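You operate a simulated robot arm through the tools that you are given. There is no shell and no other tool. Be economical: measure what you need, move in short steps, check, and stop when the job is done.

Carry out the task below with a simulated robot arm. There is one attempt and no reset: what you move stays moved.

JOB
Tip the leftover cereal into the food caddy and stack the bowl on the plate.
Fine: it is the cream bowl and the black plate; shut the caddy's lid.

The check looks at the end state, three seconds after you hand in, the way a careful person would. Anything else that was tipped, shoved, dropped, spilled or broken makes it a failure. Lids that push on must go on centred and level and be pressed home; caps that screw on are set level and turned clockwise until they are tight.

ROBOT AND FRAMES
A 7-joint arm with a two-finger parallel gripper, fixed in place. Base frame: the origin is at the foot of the arm, x ahead of it, y to its left, z up; the work surface is at about z = 0.75. Lengths are in m, angles in rad, forces in N, time in s.
With the tool pointing down near the work surface it reaches from about 0.2 to 0.68 m from the base axis. Its first joint turns from -1.152 to 1.152 rad. Payload 2.4 kg.
Tool frame: the origin (TCP) lies between the finger pads and is the grasp point; the fingertips stand 0.03 m ahead of it; z points along the fingers, y is the line along which they close. The gripper opens to 0.094 m. The fingers are 0.028 m wide and 0.01 m thick; the gripper's body (0.05 by 0.096 m) begins 0.055 m behind the TCP.
Orientation is told as [roll, pitch, yaw] about the base's x, y, z axes, in that order, counted from this pose: with the fingers straight down and closing along the base's y, the tool's x points along the base's -x, its y along +y and its z along -z.

CONTROLS
- The arm moves only by the tool jog_arm. Its argument "increments" is a list of rows, each a list of 3 entries, a list of its own where there are three numbers: the shift along the base's x, y, z in units of 40 mm (1.0 is 40 mm), then the turn, a rotation vector about the base's x, y, z in units of 4 degrees (1.0 is 4 degrees), then the gripper command, from -1 (shut) to 1 (fully open), values between in proportion. In form: [[[x, y, z], [rx, ry, rz], jaw], ...]. A call has 1 to 10 rows; each row shifts and turns the commanded pose from where the row before left it. A call with a number of a shift or a turn outside -1 to 1 is refused whole. Rows are played at 5 a second. More than 0.05 m and 0.15 rad between two rows, or a gripper value outside its range, and nothing of the call is played. Where a pose cannot be reached the arm comes as near as it can. A force on the tool above 40 N (or 10 N above the force at the start of the call, whichever is more), or a blocked arm, ends the call early, and 0.2 s more pass. The fingers move at their own pace (about 0.153 m/s each) and stop on an object; they squeeze with about 34 N. The grip force told is the motor's: it shows also when the fingers shut on nothing. Time passes only in rows, and 0.2 s behind the last, so rows that do not move let the fingers close. It gives the time, the measured TCP pose, the force on the tool (base axes), the opening and the grip force at its end, in the units of the frame above (readings bear some noise), with the torque about the TCP (base axes, N m) and any sound that the robot's microphone picked up, and new pictures: "pictures" is both (left out), scene, wrist or none.
- Cameras (640 x 400 px; columns grow to the right, rows downward): "scene" is fixed at [0.0412, 0.4614, 1.4471]; the picture's right is [-0.75, -0.66, 0.00], its down [-0.32, 0.36, -0.88] and it looks along [0.58, -0.66, -0.48] (base axes); focal length 358 px, centre (320, 200). "wrist" rides on the gripper at [0.076, 0.014, -0.102] in the tool frame; the picture's right is [-0.18, 0.98, 0.00], its down [-0.75, -0.14, -0.64] and it looks along [-0.63, -0.12, 0.77] (tool axes); focal length 243 px, centre (320, 200). There is no depth. A picture from a camera that has moved, and an enlarged one, comes with that camera's place and axes in the base frame and with its lens. The place of the scene camera against the robot may be out by one fixed shift of up to 0.018 m in any direction.
- inspect(camera, box): a new picture of the part [left, top, right, bottom] of that camera's present view, enlarged. It takes no simulated time.
- close_job(): hands the job in; it is judged then, once.

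Work in short steps. Places have to be worked out from the pictures, the camera data and where the tool is seen: move nearer, look again, correct. Check each grasp and each placing, and mend what went wrong. You have 120 turns and 200 pictures in all, those below and enlarged ones among them. Open the gripper and draw the arm clear of the work before you hand the job in, unless the task says otherwise; then end with one line.

The tools are called after "Request:" as name(argument=value, ...) on one line, values as JSON. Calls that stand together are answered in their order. jog_arm: Moves the arm, as the interface text tells. Its arguments: {"type":"object","properties":{"increments":{"type":"array","items":{"type":"array"}},"pictures":{"type":"string","enum":["both","scene","wrist","none"]}},"required":["increments"]} The other tools are called the same way: inspect (camera, box) takes an enlarged picture of a part of a camera's view; close_job () hands the job in.

At the start:

```text
clock: 0.0
ee_pos: [0.4241, -0.1137, 1.2571]
ee_rot: [-0.001, 0.0, 0.001]
ft_force: [-0.2, 1.1, 0.5]
moment: [0.03, 0.03, 0.02]
width: 0.0939
finger_force: 0.1
```

scene: 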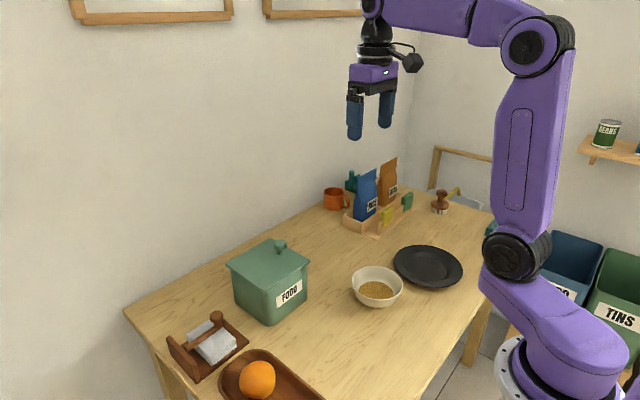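
wrist: 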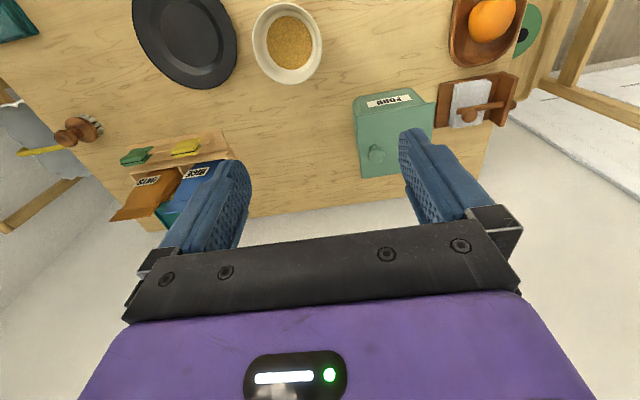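

I'll look at the caddy, bowl and plate enlarged before moving anything.

Request:
inspect(camera="scene", box=[200, 220, 360, 340])

Request:
inspect(camera="scene", box=[330, 220, 490, 320])

Request:
inspect(camera="wrist", box=[120, 0, 540, 200])

```text
3.33 times, centred on (280, 280) of scene
camera zoom: at [0.0412, 0.4614, 1.4471], right [-0.75, -0.66, 0.0], down [-0.32, 0.36, -0.88], along [0.58, -0.66, -0.48], focal length 1194 px, centre (453, -67)
```

zoom: 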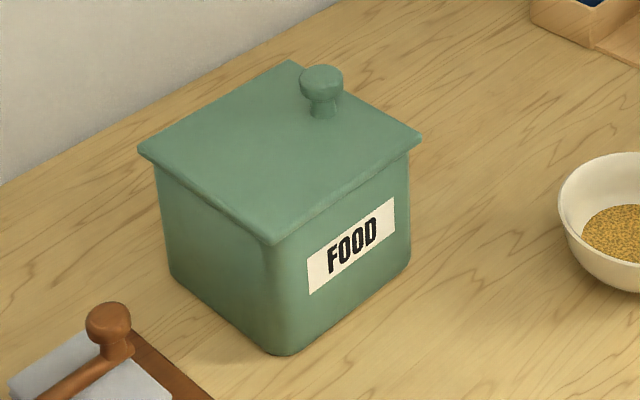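

```text
4.00 times, centred on (410, 270) of scene
camera zoom: at [0.0412, 0.4614, 1.4471], right [-0.75, -0.66, 0.0], down [-0.32, 0.36, -0.88], along [0.58, -0.66, -0.48], focal length 1432 px, centre (-40, -80)
```

zoom: 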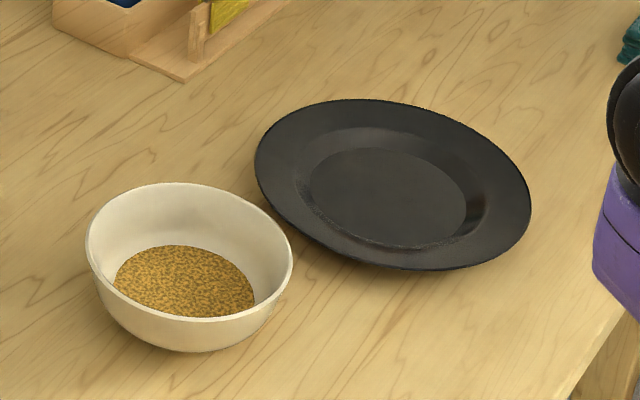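

```text
1.52 times, centred on (330, 100) of wrist
camera zoom: at [0.3466, -0.0989, 1.3615], right [0.18, 0.98, 0.0], down [0.75, -0.14, 0.64], along [0.63, -0.12, -0.77], focal length 370 px, centre (305, 352)
```

zoom: 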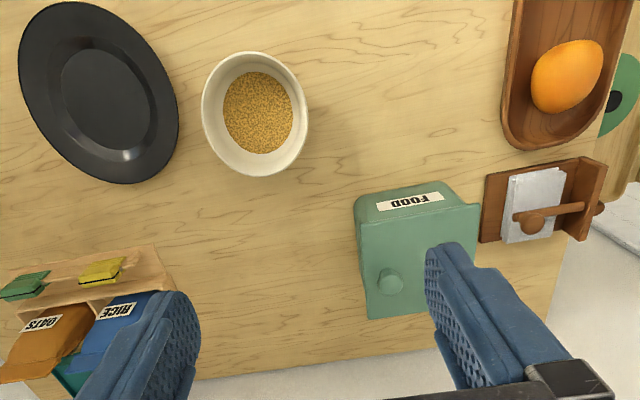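

The lid looks like a flat square about x 0.53–0.68, y −0.06–0.09, z≈0.885. Its knob is near the −y edge at about (0.606, −0.031, 0.916), so it is probably hinged at +y. I'll move above the knob and yaw 90° so the fingers close along x.

Request:
jog_arm(increments=[[[0.45, 0.2, -0.2], [0, 0, 1], 1], [[0.45, 0.2, -0.2], [0, 0, 1], 1], [[0.45, 0.2, -0.2], [0, 0, 1], 1], [[0.45, 0.2, -0.2], [0, 0, 1], 1], [[0.45, 0.2, -0.2], [0, 0, 1], 1], [[0.45, 0.2, -0.2], [0, 0, 1], 1], [[0.45, 0.2, -0.2], [0, 0, 1], 1], [[0.45, 0.2, -0.2], [0, 0, 1], 1], [[0.45, 0.2, -0.2], [0, 0, 1], 1], [[0.45, 0.2, -0.2], [0, 0, 1], 1]], pictures="none")

Request:
jog_arm(increments=[[[0, 0, -0.25], [0, 0, 1], 1], [[0, 0, -0.25], [0, 0, 1], 1], [[0, 0, -0.25], [0, 0, 1], 1], [[0, 0, -0.25], [0, 0, 1], 1], [[0, 0, -0.25], [0, 0, 1], 1], [[0, 0, -0.25], [0, 0, 1], 1], [[0, 0, -0.25], [0, 0, 1], 1], [[0, 0, -0.25], [0, 0, 1], 1], [[0, 0, -0.25], [0, 0, 1], 1], [[0, 0, -0.25], [0, 0, 1], 1]], pictures="none")

Request:
jog_arm(increments=[[[0, 0, 0], [0, 0, 1], 1], [[0, 0, 0], [0, 0, 1], 1], [[0, 0, 0], [0, 0, 0.5], 1]])

```text
clock: 2.2
ee_pos: [0.6042, -0.0327, 1.1789]
ee_rot: [0.0, 0.0, 0.7]
ft_force: [-0.1, 0.3, 0.1]
moment: [-0.01, -0.02, 0.03]
width: 0.094
finger_force: 0.1
```

```text
clock: 4.4
ee_pos: [0.6025, -0.0329, 1.0778]
ee_rot: [-0.002, 0.0, 1.398]
ft_force: [-0.4, 0.2, -0.2]
moment: [-0.01, 0.0, -0.01]
width: 0.0941
finger_force: 0.0
```

```text
clock: 5.2
ee_pos: [0.6039, -0.0329, 1.0776]
ee_rot: [0.0, 0.0, 1.572]
ft_force: [0.7, -0.1, 0.0]
moment: [0.02, 0.03, 0.03]
width: 0.0939
finger_force: 0.1
camera wrist: at [0.5883, -0.1094, 1.1809], right [-0.98, 0.18, 0.0], down [0.14, 0.75, 0.64], along [0.12, 0.63, -0.77], focal length 243 px, centre (320, 200)
```

scene: 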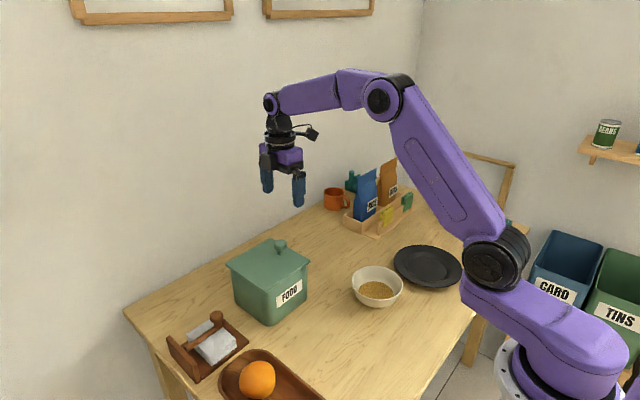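
wrist: 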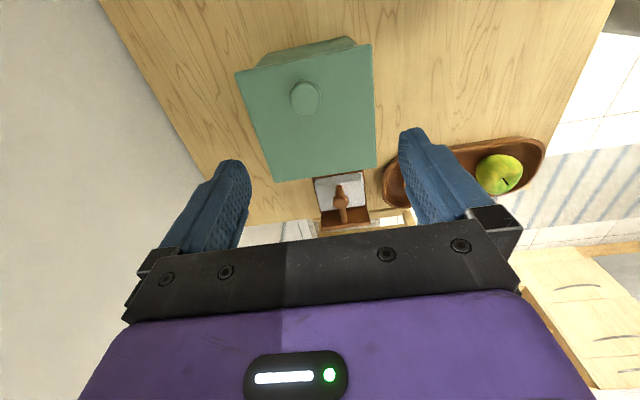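

Wrist triangulation puts the knob at x≈0.618, y≈−0.033, so the scene camera is off by about 0.015 in x. I'll look closely at the lid for hinges.

Request:
inspect(camera="wrist", box=[220, 30, 400, 200])

```text
2.35 times, centred on (310, 115) of wrist
camera zoom: at [0.5883, -0.1094, 1.1809], right [-0.98, 0.18, 0.0], down [0.14, 0.75, 0.64], along [0.12, 0.63, -0.77], focal length 571 px, centre (344, 400)
```

zoom: 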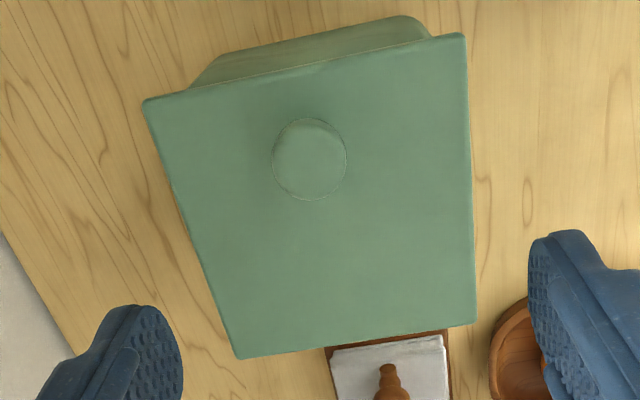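

No hinge hardware is visible, but the off-centre knob suggests one at the +y edge. I'll shift +14 mm in x and go down around the knob.

Request:
jog_arm(increments=[[[0.35, 0, -0.6], [0, 0, 0], 1], [[0, 0, -0.8], [0, 0, 0], 1], [[0, 0, -0.8], [0, 0, 0], 1], [[0, 0, -0.6], [0, 0, 0], 1], [[0, 0, -0.4], [0, 0, 0], 1], [[0, 0, -0.2], [0, 0, 0], 1]])

```text
clock: 6.6
ee_pos: [0.6198, -0.0344, 0.9422]
ee_rot: [0.0, 0.0, 1.571]
ft_force: [0.2, 0.3, -0.8]
moment: [-0.01, 0.0, 0.01]
width: 0.0941
finger_force: 0.0
camera wrist: at [0.605, -0.1102, 1.046], right [-0.98, 0.18, 0.0], down [0.14, 0.75, 0.64], along [0.12, 0.63, -0.77], focal length 243 px, centre (320, 200)
```

scene: 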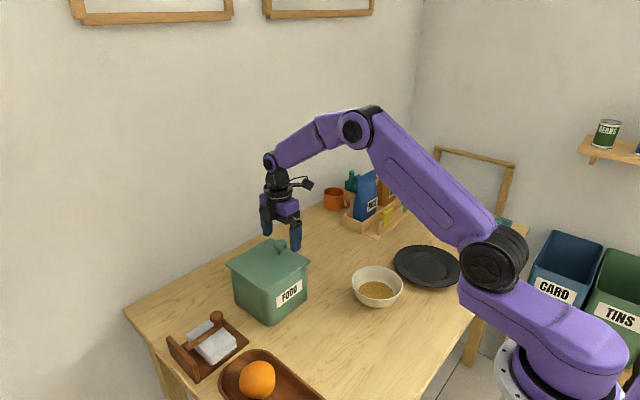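
wrist: 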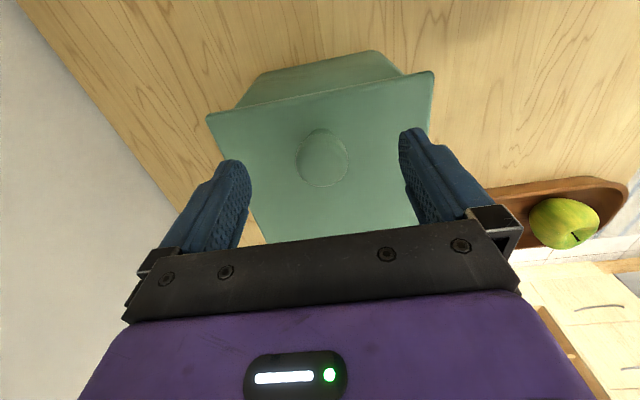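

Centred over the knob, with the lid top at z≈0.883. I'll lower to about 0.918 and close.

Request:
jog_arm(increments=[[[-0.03, -0.02, -0.3], [0, 0, 0], 1], [[0, 0, -0.25], [0, 0, 0], 1], [[0, 0, 0], [0, 0, 0], -1], [[0, 0, 0], [0, 0, 0], -1], [[0, 0, 0], [0, 0, 0], -1]])

```text
clock: 7.8
ee_pos: [0.6185, -0.0358, 0.9206]
ee_rot: [-0.002, 0.0, 1.571]
ft_force: [2.6, -0.6, 5.5]
moment: [0.23, 0.43, -0.09]
width: 0.0326
finger_force: 33.8
camera wrist: at [0.6034, -0.1108, 1.0252], right [-0.98, 0.18, 0.0], down [0.14, 0.75, 0.64], along [0.12, 0.63, -0.77], focal length 243 px, centre (320, 200)
```

scene: 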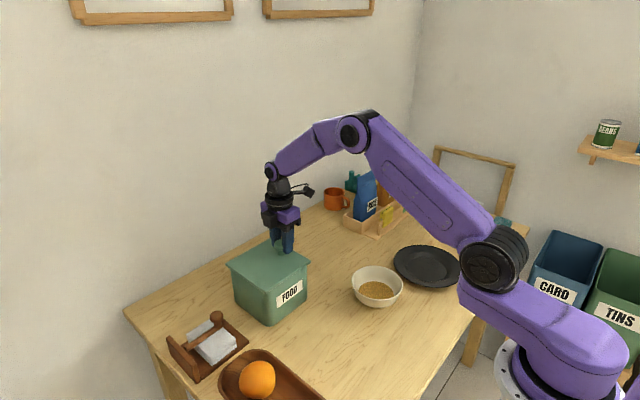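
wrist: 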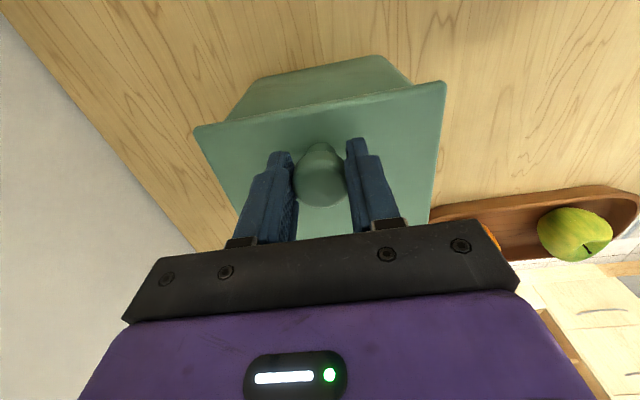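

Knob is gripped (opening 0.033). I'll test with a small arc of about 12° around a hinge at y≈0.08, z≈0.88, tilting along with it.

Request:
jog_arm(increments=[[[0, 0.07, 0.2], [-1, 0, 0], -1], [[0, 0.09, 0.195], [-1, 0, 0], -1], [[0, 0.11, 0.185], [-1, 0, 0], -1]])

Request:
inspect(camera="scene", box=[200, 200, 360, 340])

```text
clock: 8.6
ee_pos: [0.618, -0.0232, 0.9454]
ee_rot: [-0.002, 0.212, 1.571]
ft_force: [7.1, -4.6, 9.7]
moment: [0.9, 0.08, -0.39]
width: 0.0328
finger_force: 34.0
camera wrist: at [0.6017, -0.077, 1.062], right [-0.98, 0.18, -0.04], down [0.14, 0.87, 0.47], along [0.12, 0.46, -0.88], focal length 243 px, centre (320, 200)
```

scene: 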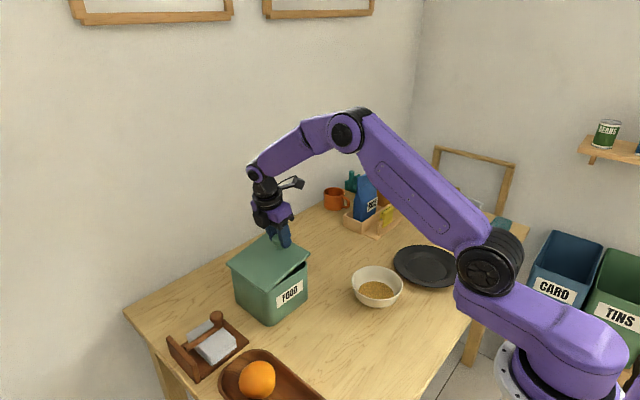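
wrist: 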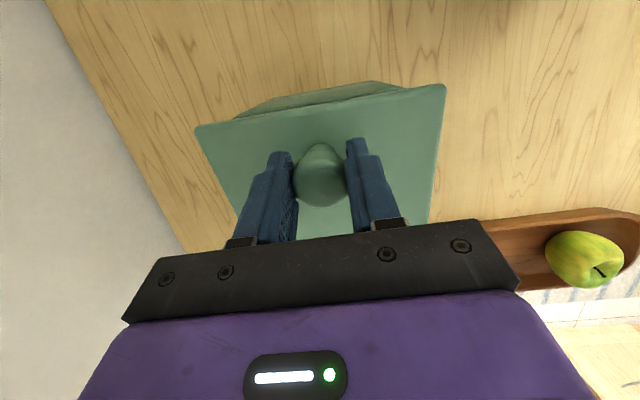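

```text
2.86 times, centred on (280, 270) of scene
camera zoom: at [0.0411, 0.4612, 1.4471], right [-0.75, -0.66, 0.0], down [-0.32, 0.36, -0.88], along [0.58, -0.66, -0.48], focal length 1023 px, centre (434, 0)
```

zoom: 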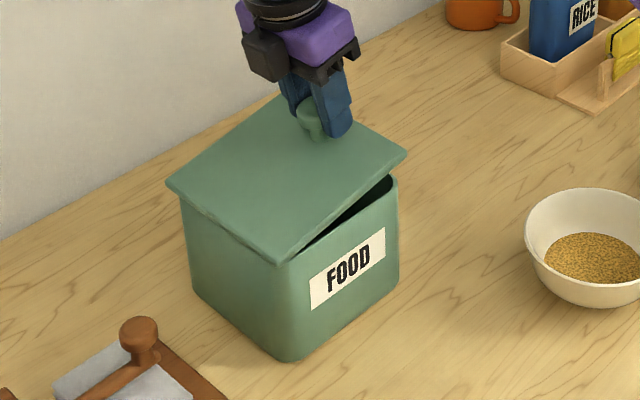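

It hinges at +y as expected. I'll check with the original crop whether the caddy itself moved.

Request:
inspect(camera="scene", box=[200, 220, 360, 340])

```text
3.33 times, centred on (280, 280) of scene
camera zoom: at [0.0411, 0.4612, 1.4471], right [-0.75, -0.66, 0.0], down [-0.32, 0.36, -0.88], along [0.58, -0.66, -0.48], focal length 1194 px, centre (453, -67)
```

zoom: 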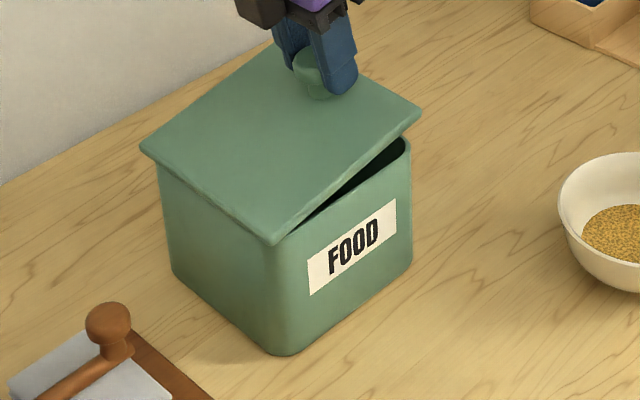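

Caddy hasn't moved. The fitted hinge is at about (y 0.086, z 0.876). I'll continue the arc to 40°.

Request:
jog_arm(increments=[[[0, 0.125, 0.188], [-1, 0, 0], -1], [[0, 0.14, 0.18], [-1, 0, 0], -1], [[0, 0.153, 0.168], [-1, 0, 0], -1], [[0, 0.163, 0.158], [-1, 0, 0], -1], [[0, 0.173, 0.145], [-1, 0, 0], -1], [[0, 0.185, 0.133], [-1, 0, 0], -1], [[0, 0.193, 0.12], [-1, 0, 0], -1]])

Request:
inspect(camera="scene", box=[200, 220, 360, 340])

```text
clock: 10.2
ee_pos: [0.6184, 0.0209, 0.9876]
ee_rot: [0.0, 0.701, 1.573]
ft_force: [2.3, -4.2, 15.2]
moment: [0.84, -0.1, -0.02]
width: 0.0326
finger_force: 34.4
camera wrist: at [0.6024, 0.029, 1.1156], right [-0.98, 0.14, -0.12], down [0.14, 0.99, 0.01], along [0.12, -0.01, -0.99], focal length 243 px, centre (320, 200)
```

scene: 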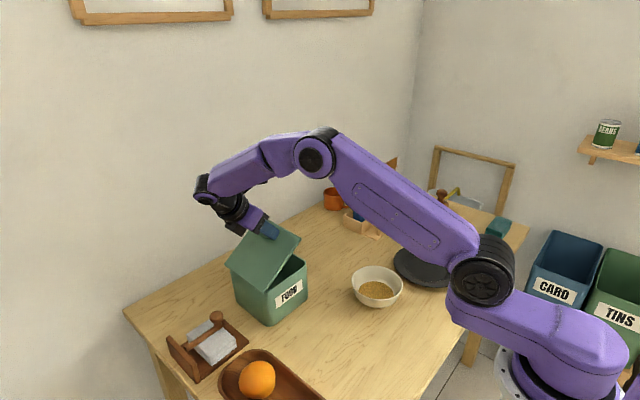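
wrist: 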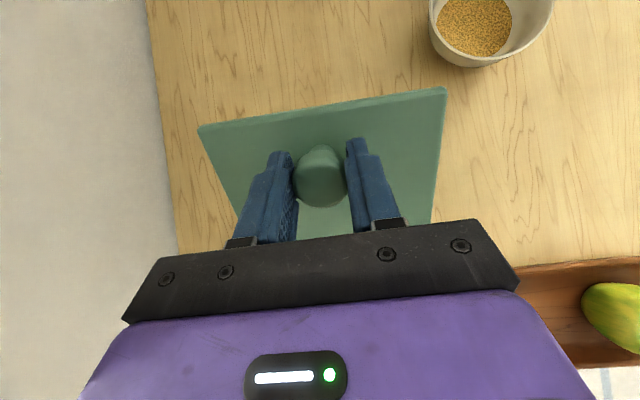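

```text
3.33 times, centred on (280, 280) of scene
camera zoom: at [0.0409, 0.4612, 1.4471], right [-0.75, -0.66, 0.0], down [-0.32, 0.36, -0.88], along [0.58, -0.66, -0.48], focal length 1194 px, centre (453, -67)
```

zoom: 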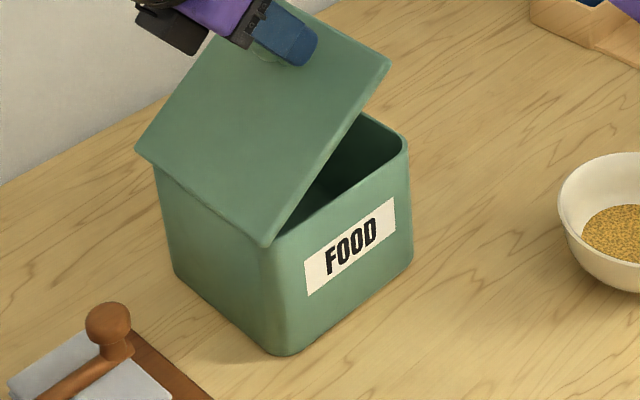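

The lid is tracking well. The reaction is outward along the radius, so my radius is slightly short. I'll add about 2 mm and continue to 60°.

Request:
jog_arm(increments=[[[0, 0.17, 0.155], [-1, 0, 0], -1], [[0, 0.205, 0.095], [-1, 0, 0], -1], [[0, 0.215, 0.078], [-1, 0, 0], -1], [[0, 0.22, 0.063], [-1, 0, 0], -1], [[0, 0.222, 0.048], [-1, 0, 0], -1]])

Request:
inspect(camera="scene", box=[200, 220, 360, 340])

```text
clock: 11.4
ee_pos: [0.6175, 0.0639, 1.006]
ee_rot: [-0.008, 1.048, 1.563]
ft_force: [8.3, -4.2, 22.3]
moment: [0.35, -0.01, 0.02]
width: 0.0326
finger_force: 33.7
camera wrist: at [0.6022, 0.1146, 1.1241], right [-0.98, 0.09, -0.16], down [0.14, 0.93, -0.33], along [0.12, -0.35, -0.93], focal length 243 px, centre (320, 200)
```

scene: 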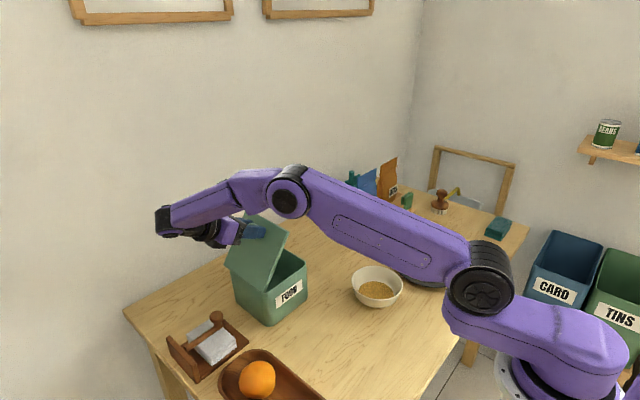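
wrist: 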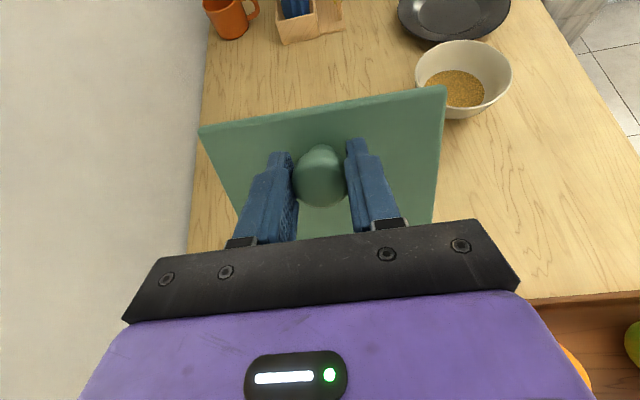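

```text
3.33 times, centred on (280, 280) of scene
camera zoom: at [0.041, 0.4612, 1.4471], right [-0.75, -0.66, 0.0], down [-0.32, 0.36, -0.88], along [0.58, -0.66, -0.48], focal length 1194 px, centre (453, -67)
```

zoom: 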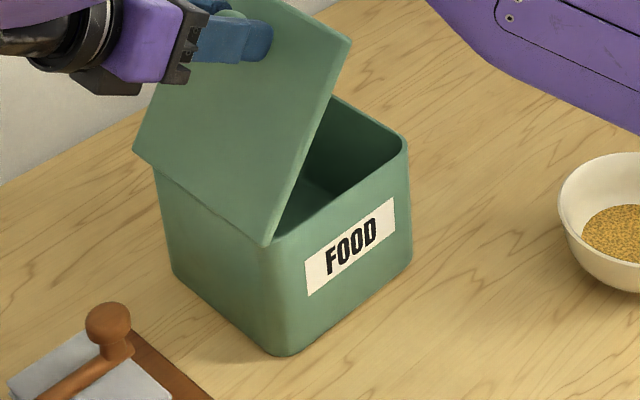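

Still a 22 N reaction outward, so I'll ease 3 mm upward and see how the force responds.

Request:
jog_arm(increments=[[[0, 0, 0.08], [0, 0, 0], -1], [[0, 0, 0], [0, 0, 0], -1]], pictures="none")

```text
clock: 12.0
ee_pos: [0.6175, 0.0627, 1.0061]
ee_rot: [0.002, 1.05, 1.572]
ft_force: [7.8, -4.5, 8.0]
moment: [-0.33, -0.64, 0.15]
width: 0.0329
finger_force: 33.9
```

The force dropped to 8 N. I'll continue to about 76°.

Request:
jog_arm(increments=[[[0.03, 0.225, 0.06], [-1, 0, 0], -1], [[0, 0.228, 0.015], [-1, 0, 0], -1], [[0, 0.225, 0], [-1, 0, 0], -1], [[0, 0.225, -0.015], [-1, 0, 0], -1], [[0, 0, 0], [0, 0, 0], -1]])

Request:
inspect(camera="scene", box=[200, 200, 360, 340])

```text
clock: 13.2
ee_pos: [0.6187, 0.1002, 1.0101]
ee_rot: [-0.011, 1.328, 1.561]
ft_force: [7.3, -2.8, 13.8]
moment: [-0.41, -0.21, 0.29]
width: 0.0324
finger_force: 33.9
camera wrist: at [0.6028, 0.1801, 1.1094], right [-0.98, 0.04, -0.18], down [0.14, 0.8, -0.58], along [0.12, -0.59, -0.8], focal length 243 px, centre (320, 200)
```

scene: 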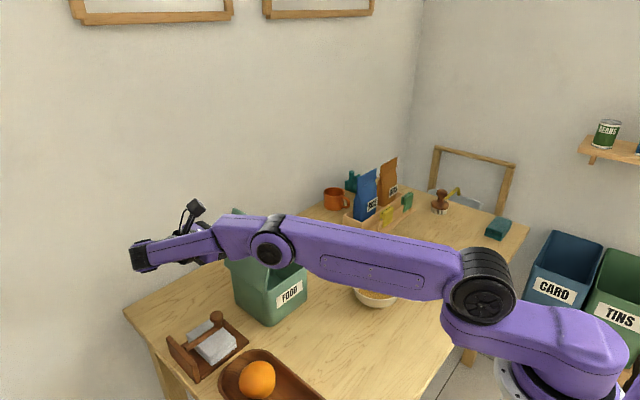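
wrist: 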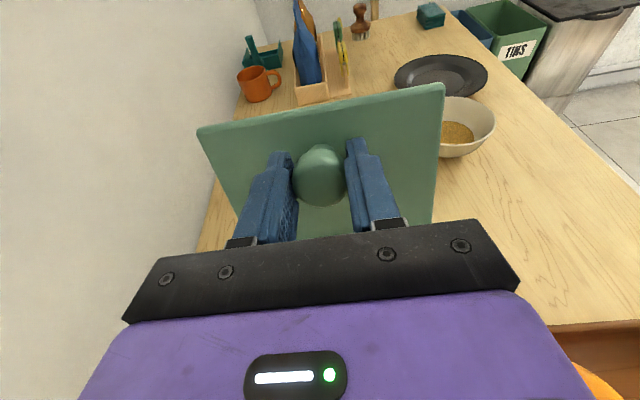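

```text
2.86 times, centred on (280, 270) of scene
camera zoom: at [0.0411, 0.4613, 1.4471], right [-0.75, -0.66, 0.0], down [-0.32, 0.36, -0.88], along [0.58, -0.66, -0.48], focal length 1023 px, centre (434, 0)
```

zoom: 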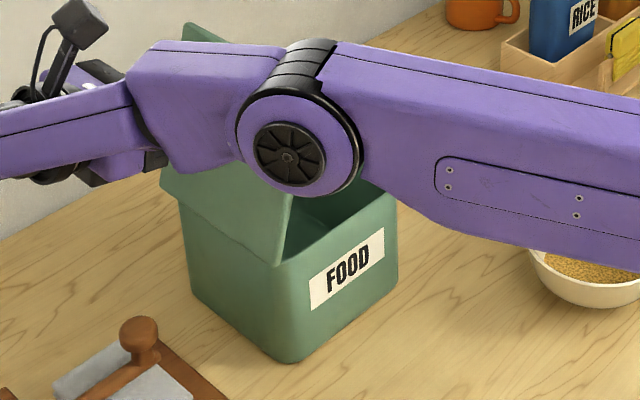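

The forearm is getting low, so I'll stop tilting. I'll carry on along the arc with translation only, so the knob pivots in the pads.

Request:
jog_arm(increments=[[[0.02, 0.225, 0.0], [0, 0, 0], -1], [[0, 0.22, -0.05], [0, 0, 0], -1], [[0, 0.218, -0.06], [0, 0, 0], -1], [[0, 0, 0], [0, 0, 0], -1]])

Request:
inspect(camera="scene", box=[200, 200, 360, 340])

```text
clock: 14.2
ee_pos: [0.6155, 0.1247, 1.0071]
ee_rot: [-0.007, 1.327, 1.566]
ft_force: [8.4, -0.2, 16.2]
moment: [-0.12, -0.15, 0.28]
width: 0.0324
finger_force: 33.6
out of reach, approached as far as the arm can: row 3
camera wrist: at [0.599, 0.2055, 1.1065], right [-0.98, 0.04, -0.18], down [0.14, 0.8, -0.58], along [0.12, -0.59, -0.8], focal length 243 px, centre (320, 200)
```

scene: 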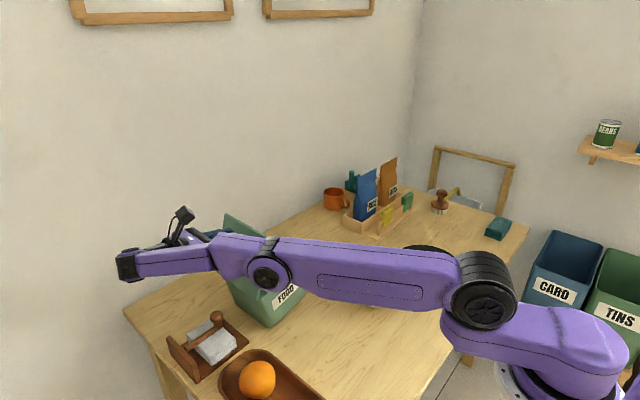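
wrist: 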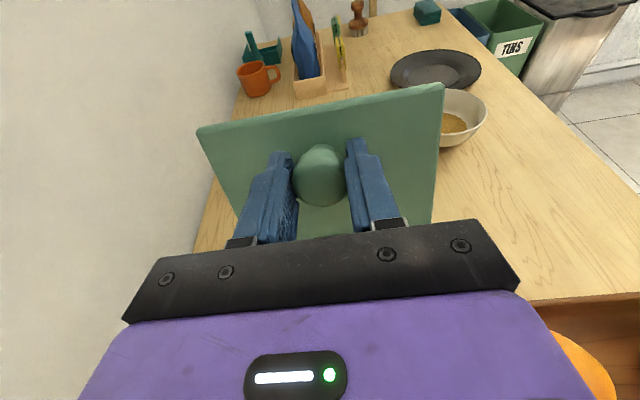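

```text
2.86 times, centred on (280, 270) of scene
camera zoom: at [0.041, 0.4613, 1.4471], right [-0.75, -0.66, 0.0], down [-0.32, 0.36, -0.88], along [0.58, -0.66, -0.48], focal length 1023 px, centre (434, 0)
```

zoom: 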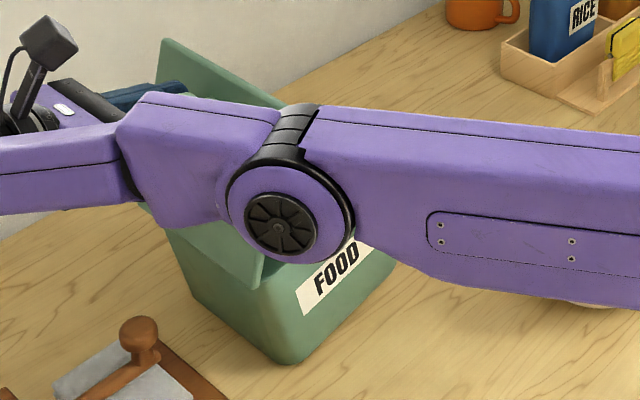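

The knob didn't pivot: the caddy is starting to tip or be dragged. I'll reverse those rows straight away.

Request:
jog_arm(increments=[[[0, -0.218, 0.06], [0, 0, 0], -1], [[0, -0.22, 0.05], [0, 0, 0], -1], [[-0.02, -0.225, 0], [0, 0, 0], -1], [[0, 0, 0], [0, 0, 0], -1]], pictures="scene")

Request:
inspect(camera="scene", box=[200, 200, 360, 340])

```text
clock: 15.2
ee_pos: [0.6154, 0.0994, 1.0096]
ee_rot: [0.001, 1.325, 1.577]
ft_force: [3.6, 7.0, 12.9]
moment: [0.91, 0.12, 0.14]
width: 0.0326
finger_force: 33.9
```

scene: 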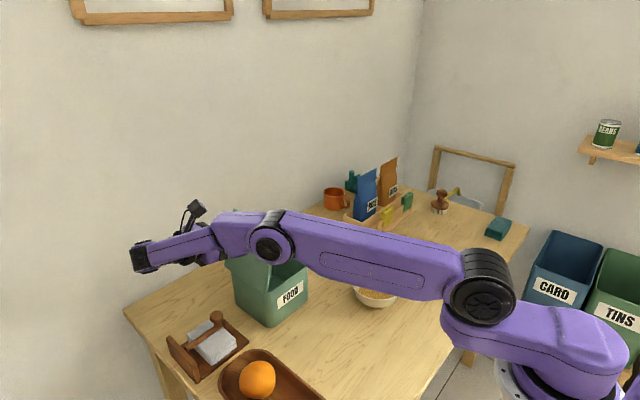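

```text
2.86 times, centred on (280, 270) of scene
camera zoom: at [0.041, 0.4615, 1.447], right [-0.75, -0.66, 0.0], down [-0.32, 0.36, -0.88], along [0.58, -0.66, -0.48], focal length 1023 px, centre (434, 0)
```

zoom: 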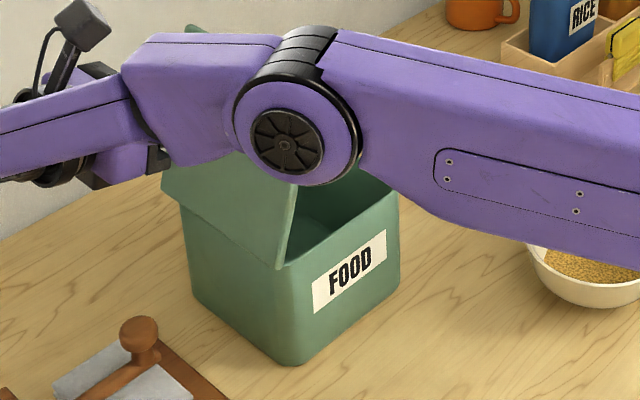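

The caddy is back where it was. I'll lower the lid along the arc and regrasp the knob with the gripper pre-tilted the other way, so that it needs less tilt at full opening.

Request:
jog_arm(increments=[[[0, -0.225, 0.015], [1, 0, 0], -1], [[0, -0.225, 0], [1, 0, 0], -1], [[0, -0.228, -0.013], [1, 0, 0], -1], [[0, -0.225, -0.033], [1, 0, 0], -1], [[0, -0.22, -0.063], [1, 0, 0], -1], [[0, -0.218, -0.078], [1, 0, 0], -1], [[0, -0.215, -0.09], [1, 0, 0], -1], [[0, -0.205, -0.108], [1, 0, 0], -1], [[0, -0.2, -0.12], [1, 0, 0], -1]], pictures="none")

Request:
jog_arm(increments=[[[0, -0.193, -0.13], [1, 0, 0], -1], [[0, -0.185, -0.143], [1, 0, 0], -1], [[0, -0.173, -0.15], [1, 0, 0], -1], [[0, -0.163, -0.158], [1, 0, 0], -1], [[0, -0.153, -0.168], [1, 0, 0], -1], [[0, -0.14, -0.18], [1, 0, 0], -1], [[0, -0.125, -0.188], [1, 0, 0], -1]])

```text
clock: 17.2
ee_pos: [0.6148, 0.019, 0.9914]
ee_rot: [0.001, 0.697, 1.57]
ft_force: [1.1, 0.4, -4.5]
moment: [-0.29, 0.02, 0.06]
width: 0.0325
finger_force: 33.3
```

```text
clock: 18.8
ee_pos: [0.6143, -0.0271, 0.9452]
ee_rot: [0.0, 0.209, 1.573]
ft_force: [-0.5, 0.1, -3.8]
moment: [-0.35, -0.09, 0.03]
width: 0.0323
finger_force: 34.2
camera wrist: at [0.5991, -0.0803, 1.0628], right [-0.98, 0.18, -0.04], down [0.14, 0.87, 0.47], along [0.12, 0.46, -0.88], focal length 243 px, centre (320, 200)
```

scene: 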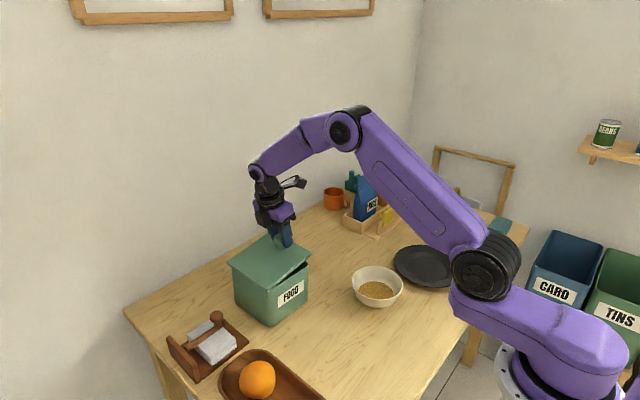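
wrist: 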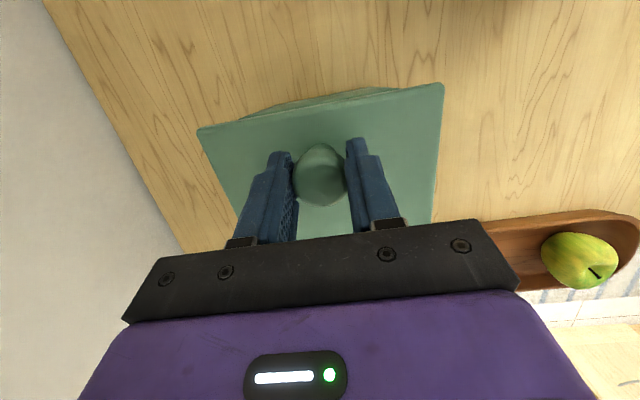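

The forces are clean now. I'll finish closing, release, and rise a little.

Request:
jog_arm(increments=[[[0, -0.11, -0.185], [1, 0, 0], -1], [[0, -0.095, -0.19], [1, 0, 0], -1], [[0, -0.075, -0.19], [1, 0, 0], -1], [[0, 0, 0], [0, 0, 0], -1]], pictures="none")

Request:
jog_arm(increments=[[[0, 0, 0], [0, 0, 0], 0], [[0, 0, 0], [0, 0, 0], 1], [[0, 0, 0.5], [0, 0, 0], 1], [[0, 0, 0.5], [0, 0, 0], 1]])

Request:
inspect(camera="scene", box=[200, 220, 360, 340])

```text
clock: 19.8
ee_pos: [0.6135, -0.0376, 0.9227]
ee_rot: [0.001, 0.0, 1.571]
ft_force: [-7.0, -1.3, 8.0]
moment: [-0.97, 0.1, -0.07]
width: 0.0328
finger_force: 34.0
```

```text
clock: 20.8
ee_pos: [0.616, -0.0364, 0.9614]
ee_rot: [0.001, 0.001, 1.573]
ft_force: [-0.1, 0.2, -0.1]
moment: [-0.01, -0.02, 0.0]
width: 0.0939
finger_force: 0.0
camera wrist: at [0.5996, -0.1114, 1.0661], right [-0.98, 0.18, 0.0], down [0.14, 0.75, 0.64], along [0.12, 0.63, -0.77], focal length 243 px, centre (320, 200)
```

scene: 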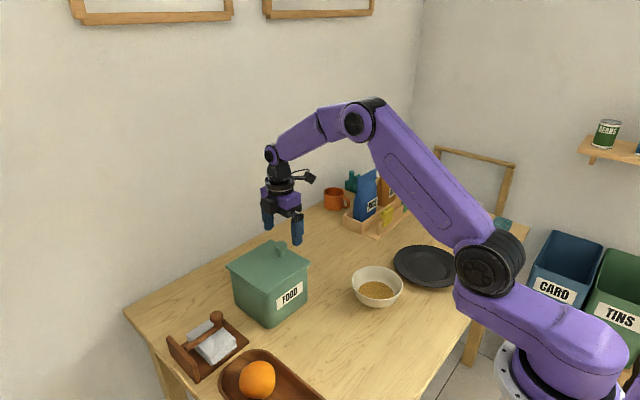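
wrist: 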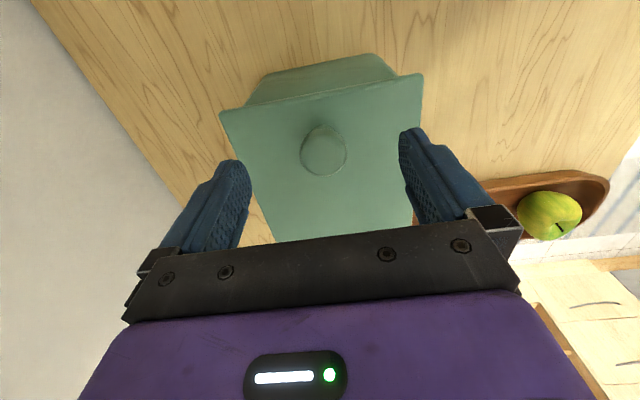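

```text
3.33 times, centred on (280, 280) of scene
camera zoom: at [0.0411, 0.4614, 1.4471], right [-0.75, -0.66, 0.0], down [-0.32, 0.36, -0.88], along [0.58, -0.66, -0.48], focal length 1194 px, centre (453, -67)
```

zoom: 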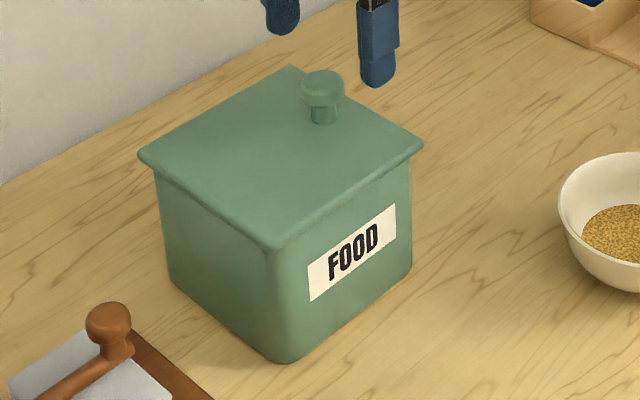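

The caddy is intact, only about 3 mm from where it started. I'll tilt the gripper 36° toward −y and line up with the knob.

Request:
jog_arm(increments=[[[0, -0.1, 0.1], [1, 0, 0], 1], [[0, -0.1, 0.1], [1, 0, 0], 1], [[0, -0.1, 0.1], [1, 0, 0], 1], [[0, -0.1, 0], [1, 0, 0], 1], [[-0.05, -0.1, 0], [1, 0, 0], 1], [[0, -0.1, 0], [1, 0, 0], 1], [[0, -0.1, 0], [1, 0, 0], 1], [[0, -0.05, 0], [1, 0, 0], 1], [[0, 0, 0], [1, 0, 0], 1]])

```text
clock: 22.8
ee_pos: [0.6115, -0.0681, 0.9748]
ee_rot: [-0.001, -0.629, 1.573]
ft_force: [0.0, -1.2, -0.3]
moment: [-0.03, 0.01, 0.01]
width: 0.0939
finger_force: 0.1
camera wrist: at [0.5971, -0.1903, 1.0142], right [-0.98, 0.15, 0.11], down [0.14, 0.23, 0.96], along [0.12, 0.96, -0.25], focal length 243 px, centre (320, 200)
```

scene: 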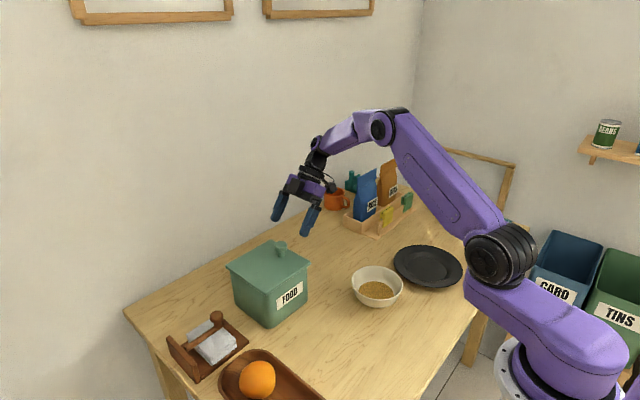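
wrist: 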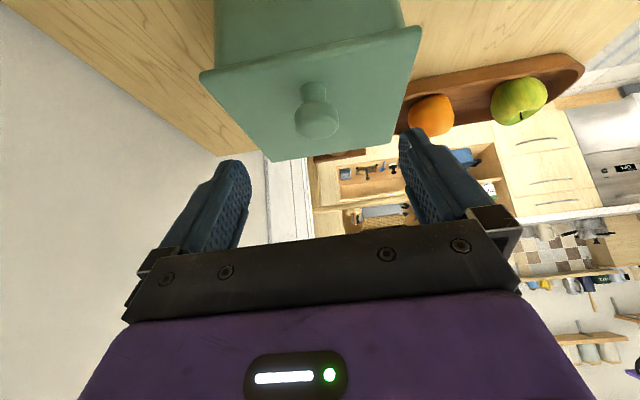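

Good side view: the knob head is at about (0.612, −0.032, 0.910). I'll advance along the tool axis onto it and grip.

Request:
jog_arm(increments=[[[0, -0.19, -0.14], [0, 0, 0], 1], [[0, 0.28, -0.38], [0, 0, 0], 1], [[0, 0.28, -0.38], [0, 0, 0], 1], [[0, 0.27, -0.38], [0, 0, 0], 1], [[0, 0, 0], [0, 0, 0], 1]])

```text
clock: 24.0
ee_pos: [0.6127, -0.0415, 0.9231]
ee_rot: [0.0, -0.629, 1.569]
ft_force: [-0.6, -0.5, 0.5]
moment: [-0.01, 0.0, 0.0]
width: 0.094
finger_force: 0.1
camera wrist: at [0.5974, -0.162, 0.9629], right [-0.98, 0.15, 0.11], down [0.14, 0.23, 0.96], along [0.12, 0.96, -0.25], focal length 243 px, centre (320, 200)
```

scene: 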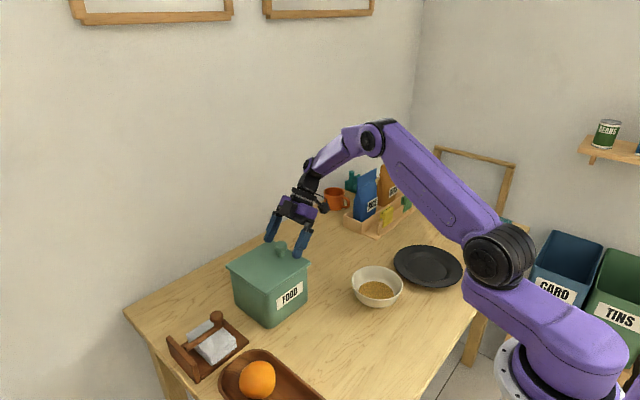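
wrist: 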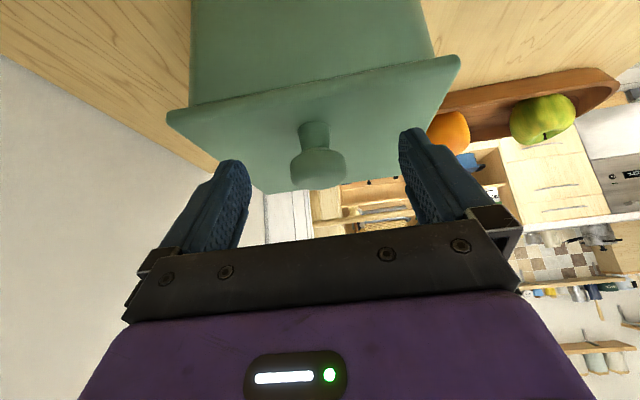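

The knob sits between the pads. Closing.

Request:
jog_arm(increments=[[[0, 0, 0], [0, 0, 0], -1], [[0, 0, 0], [0, 0, 0], -1], [[0, 0, 0], [0, 0, 0], -1]], pictures="wrist")

```text
clock: 24.8
ee_pos: [0.6132, -0.041, 0.9244]
ee_rot: [-0.002, -0.628, 1.571]
ft_force: [3.2, -0.2, 0.0]
moment: [-0.07, -0.18, -0.2]
width: 0.0324
finger_force: 33.7
camera wrist: at [0.5976, -0.1624, 0.9632], right [-0.98, 0.15, 0.11], down [0.14, 0.23, 0.96], along [0.12, 0.96, -0.25], focal length 243 px, centre (320, 200)
```

wrist: 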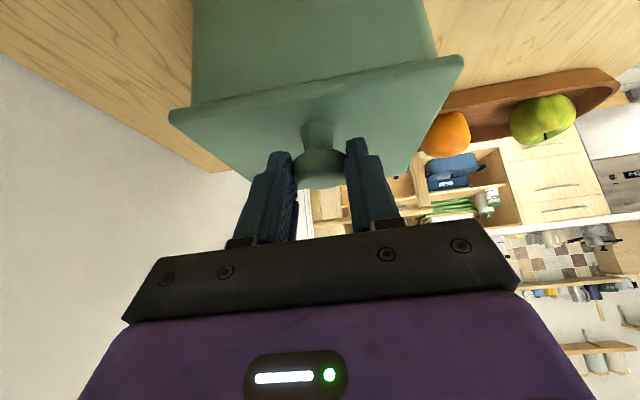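

Gripped. I'll swing the lid along the arc again, 10 rows to 40°.

Request:
jog_arm(increments=[[[0, 0.093, 0.223], [-1, 0, 0], -1], [[0, 0.108, 0.215], [-1, 0, 0], -1], [[0, 0.123, 0.208], [-1, 0, 0], -1], [[0, 0.135, 0.198], [-1, 0, 0], -1], [[0, 0.15, 0.188], [-1, 0, 0], -1], [[0, 0.163, 0.178], [-1, 0, 0], -1], [[0, 0.175, 0.165], [-1, 0, 0], -1], [[0, 0.188, 0.153], [-1, 0, 0], -1], [[0, 0.195, 0.14], [-1, 0, 0], -1], [[0, 0.205, 0.125], [-1, 0, 0], -1]])

Request:
inspect(camera="scene", box=[200, 220, 360, 340])

```text
clock: 27.0
ee_pos: [0.6129, 0.0211, 0.9962]
ee_rot: [0.0, 0.072, 1.572]
ft_force: [1.6, -3.8, 13.7]
moment: [0.7, 0.0, 0.06]
width: 0.0328
finger_force: 33.4
camera wrist: at [0.5975, -0.0478, 1.105], right [-0.98, 0.18, -0.01], down [0.14, 0.8, 0.59], along [0.12, 0.57, -0.81], focal length 243 px, centre (320, 200)
```

scene: 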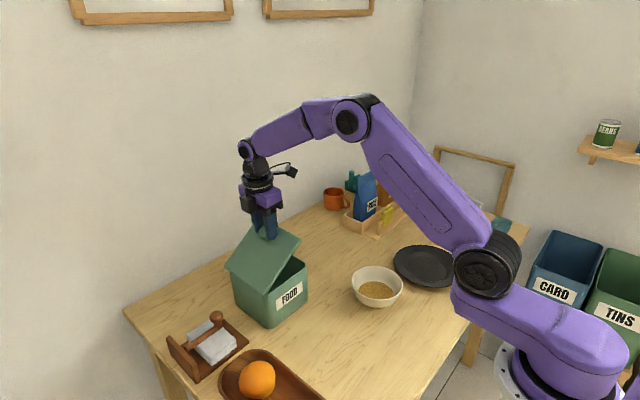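
wrist: 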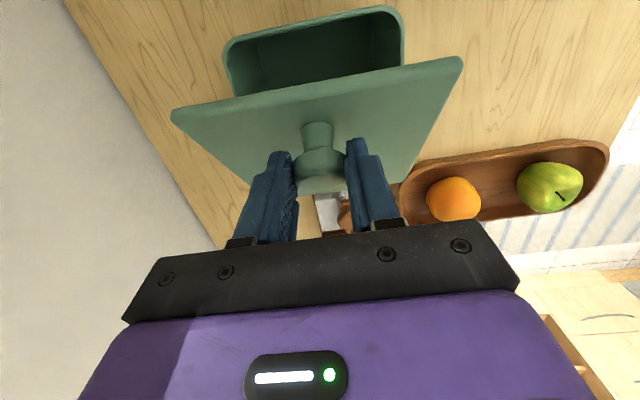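

```text
3.33 times, centred on (280, 280) of scene
camera zoom: at [0.0409, 0.4612, 1.4471], right [-0.75, -0.66, 0.0], down [-0.32, 0.36, -0.88], along [0.58, -0.66, -0.48], focal length 1194 px, centre (453, -67)
```

zoom: 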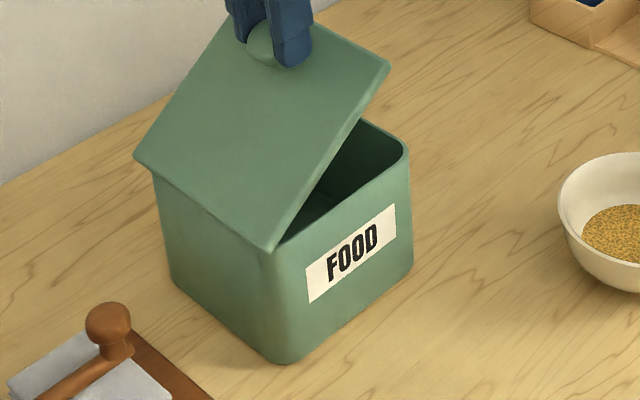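

All good. I'll continue to 72° with a slight upward correction.

Request:
jog_arm(increments=[[[0, 0.203, 0.14], [-1, 0, 0], -1], [[0, 0.215, 0.12], [-1, 0, 0], -1], [[0, 0.225, 0.1], [-1, 0, 0], -1], [[0, 0.233, 0.08], [-1, 0, 0], -1], [[0, 0.235, 0.058], [-1, 0, 0], -1], [[0, 0.238, 0.038], [-1, 0, 0], -1], [[0, 0.243, 0.018], [-1, 0, 0], -1], [[0, 0.24, 0.003], [-1, 0, 0], -1]])

Request:
inspect(camera="scene", box=[200, 220, 360, 340])

```text
clock: 28.8
ee_pos: [0.6117, 0.0938, 1.0205]
ee_rot: [-0.001, 0.629, 1.573]
ft_force: [-0.1, 2.2, 15.7]
moment: [0.43, 0.09, -0.04]
width: 0.0328
finger_force: 33.9
camera wrist: at [0.5968, 0.0928, 1.1489], right [-0.98, 0.15, -0.11], down [0.14, 0.99, 0.08], along [0.12, 0.06, -0.99], focal length 243 px, centre (320, 200)
```

scene: 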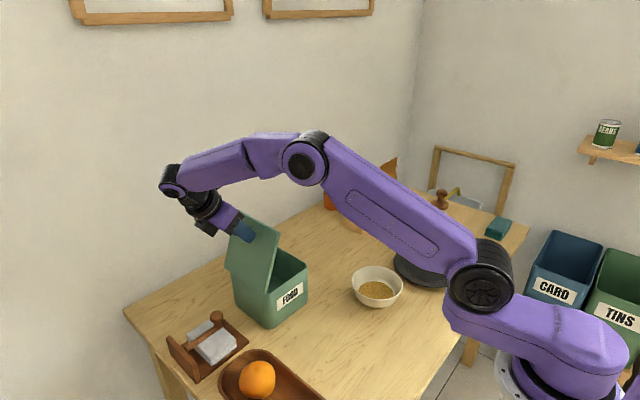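
wrist: 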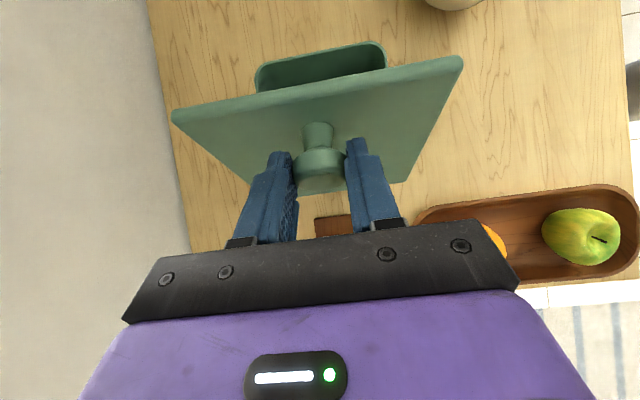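

```text
3.33 times, centred on (280, 280) of scene
camera zoom: at [0.0409, 0.4614, 1.4471], right [-0.75, -0.66, 0.0], down [-0.32, 0.36, -0.88], along [0.58, -0.66, -0.48], focal length 1194 px, centre (453, -67)
```

zoom: 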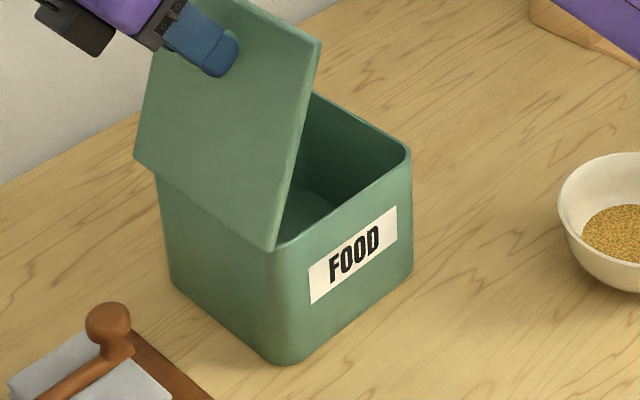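

Still clean. On to about 88°, with another 2 mm up.

Request:
jog_arm(increments=[[[0, 0.24, 0.01], [-1, 0, 0], -1], [[0, 0.238, -0.01], [-1, 0, 0], -1], [[0, 0.235, -0.05], [-1, 0, 0], -1], [[0, 0.233, -0.07], [-1, 0, 0], -1], [[0, 0, 0], [0, 0, 0], -1]])

Request:
inspect(camera="scene", box=[200, 220, 360, 340])

```text
clock: 30.0
ee_pos: [0.6127, 0.1325, 1.0157]
ee_rot: [-0.003, 0.91, 1.568]
ft_force: [-3.4, 8.2, 24.0]
moment: [0.27, 0.05, -0.12]
width: 0.0329
finger_force: 33.9
camera wrist: at [0.5969, 0.1673, 1.1397], right [-0.98, 0.11, -0.15], down [0.14, 0.97, -0.2], along [0.12, -0.22, -0.97], focal length 243 px, centre (320, 200)
```

scene: 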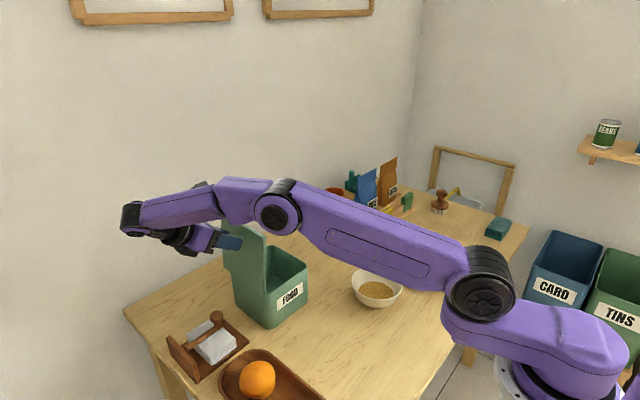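
wrist: 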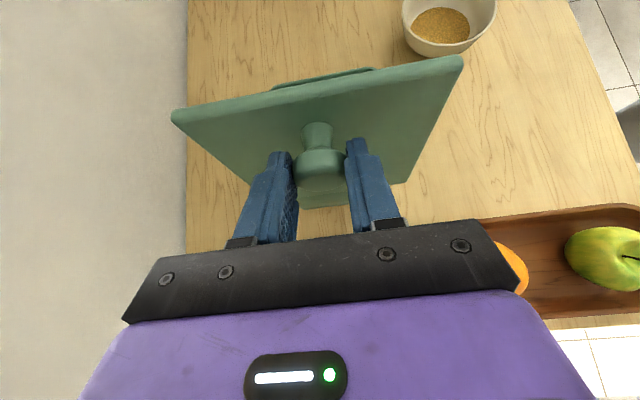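

```text
3.33 times, centred on (280, 280) of scene
camera zoom: at [0.0406, 0.4615, 1.447], right [-0.75, -0.66, 0.0], down [-0.32, 0.36, -0.88], along [0.58, -0.66, -0.48], focal length 1194 px, centre (453, -67)
```

zoom: 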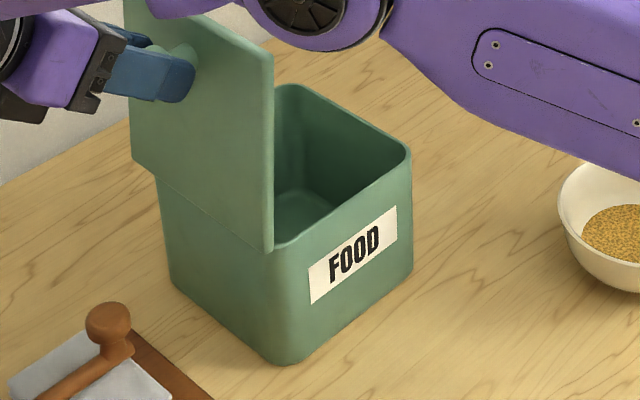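

The lid is at about 88° and the caddy is stable. I'll ease up 3 mm to relieve the radial force, then continue past vertical.

Request:
jog_arm(increments=[[[0, 0.1, 0.08], [0, 0, 0], -1], [[0, 0.18, -0.04], [-1, 0, 0], -1], [[0, 0.2, -0.08], [-1, 0, 0], -1], [[0, 0, 0], [0, 0, 0], -1]], pictures="none")

Request:
inspect(camera="scene", box=[200, 220, 360, 340])

```text
clock: 31.0
ee_pos: [0.6124, 0.15, 1.0093]
ee_rot: [0.008, 1.047, 1.576]
ft_force: [1.5, -0.9, -4.7]
moment: [0.18, 0.08, 0.2]
width: 0.0325
finger_force: 34.0
```

```text
3.33 times, centred on (280, 280) of scene
camera zoom: at [0.0413, 0.4614, 1.447], right [-0.75, -0.66, 0.0], down [-0.32, 0.36, -0.88], along [0.58, -0.66, -0.48], focal length 1194 px, centre (453, -67)
```

zoom: 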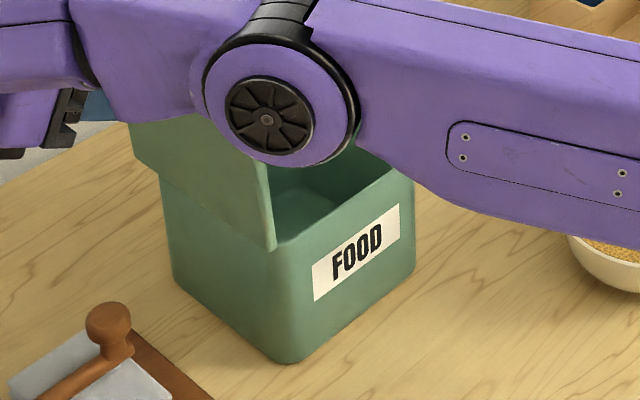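

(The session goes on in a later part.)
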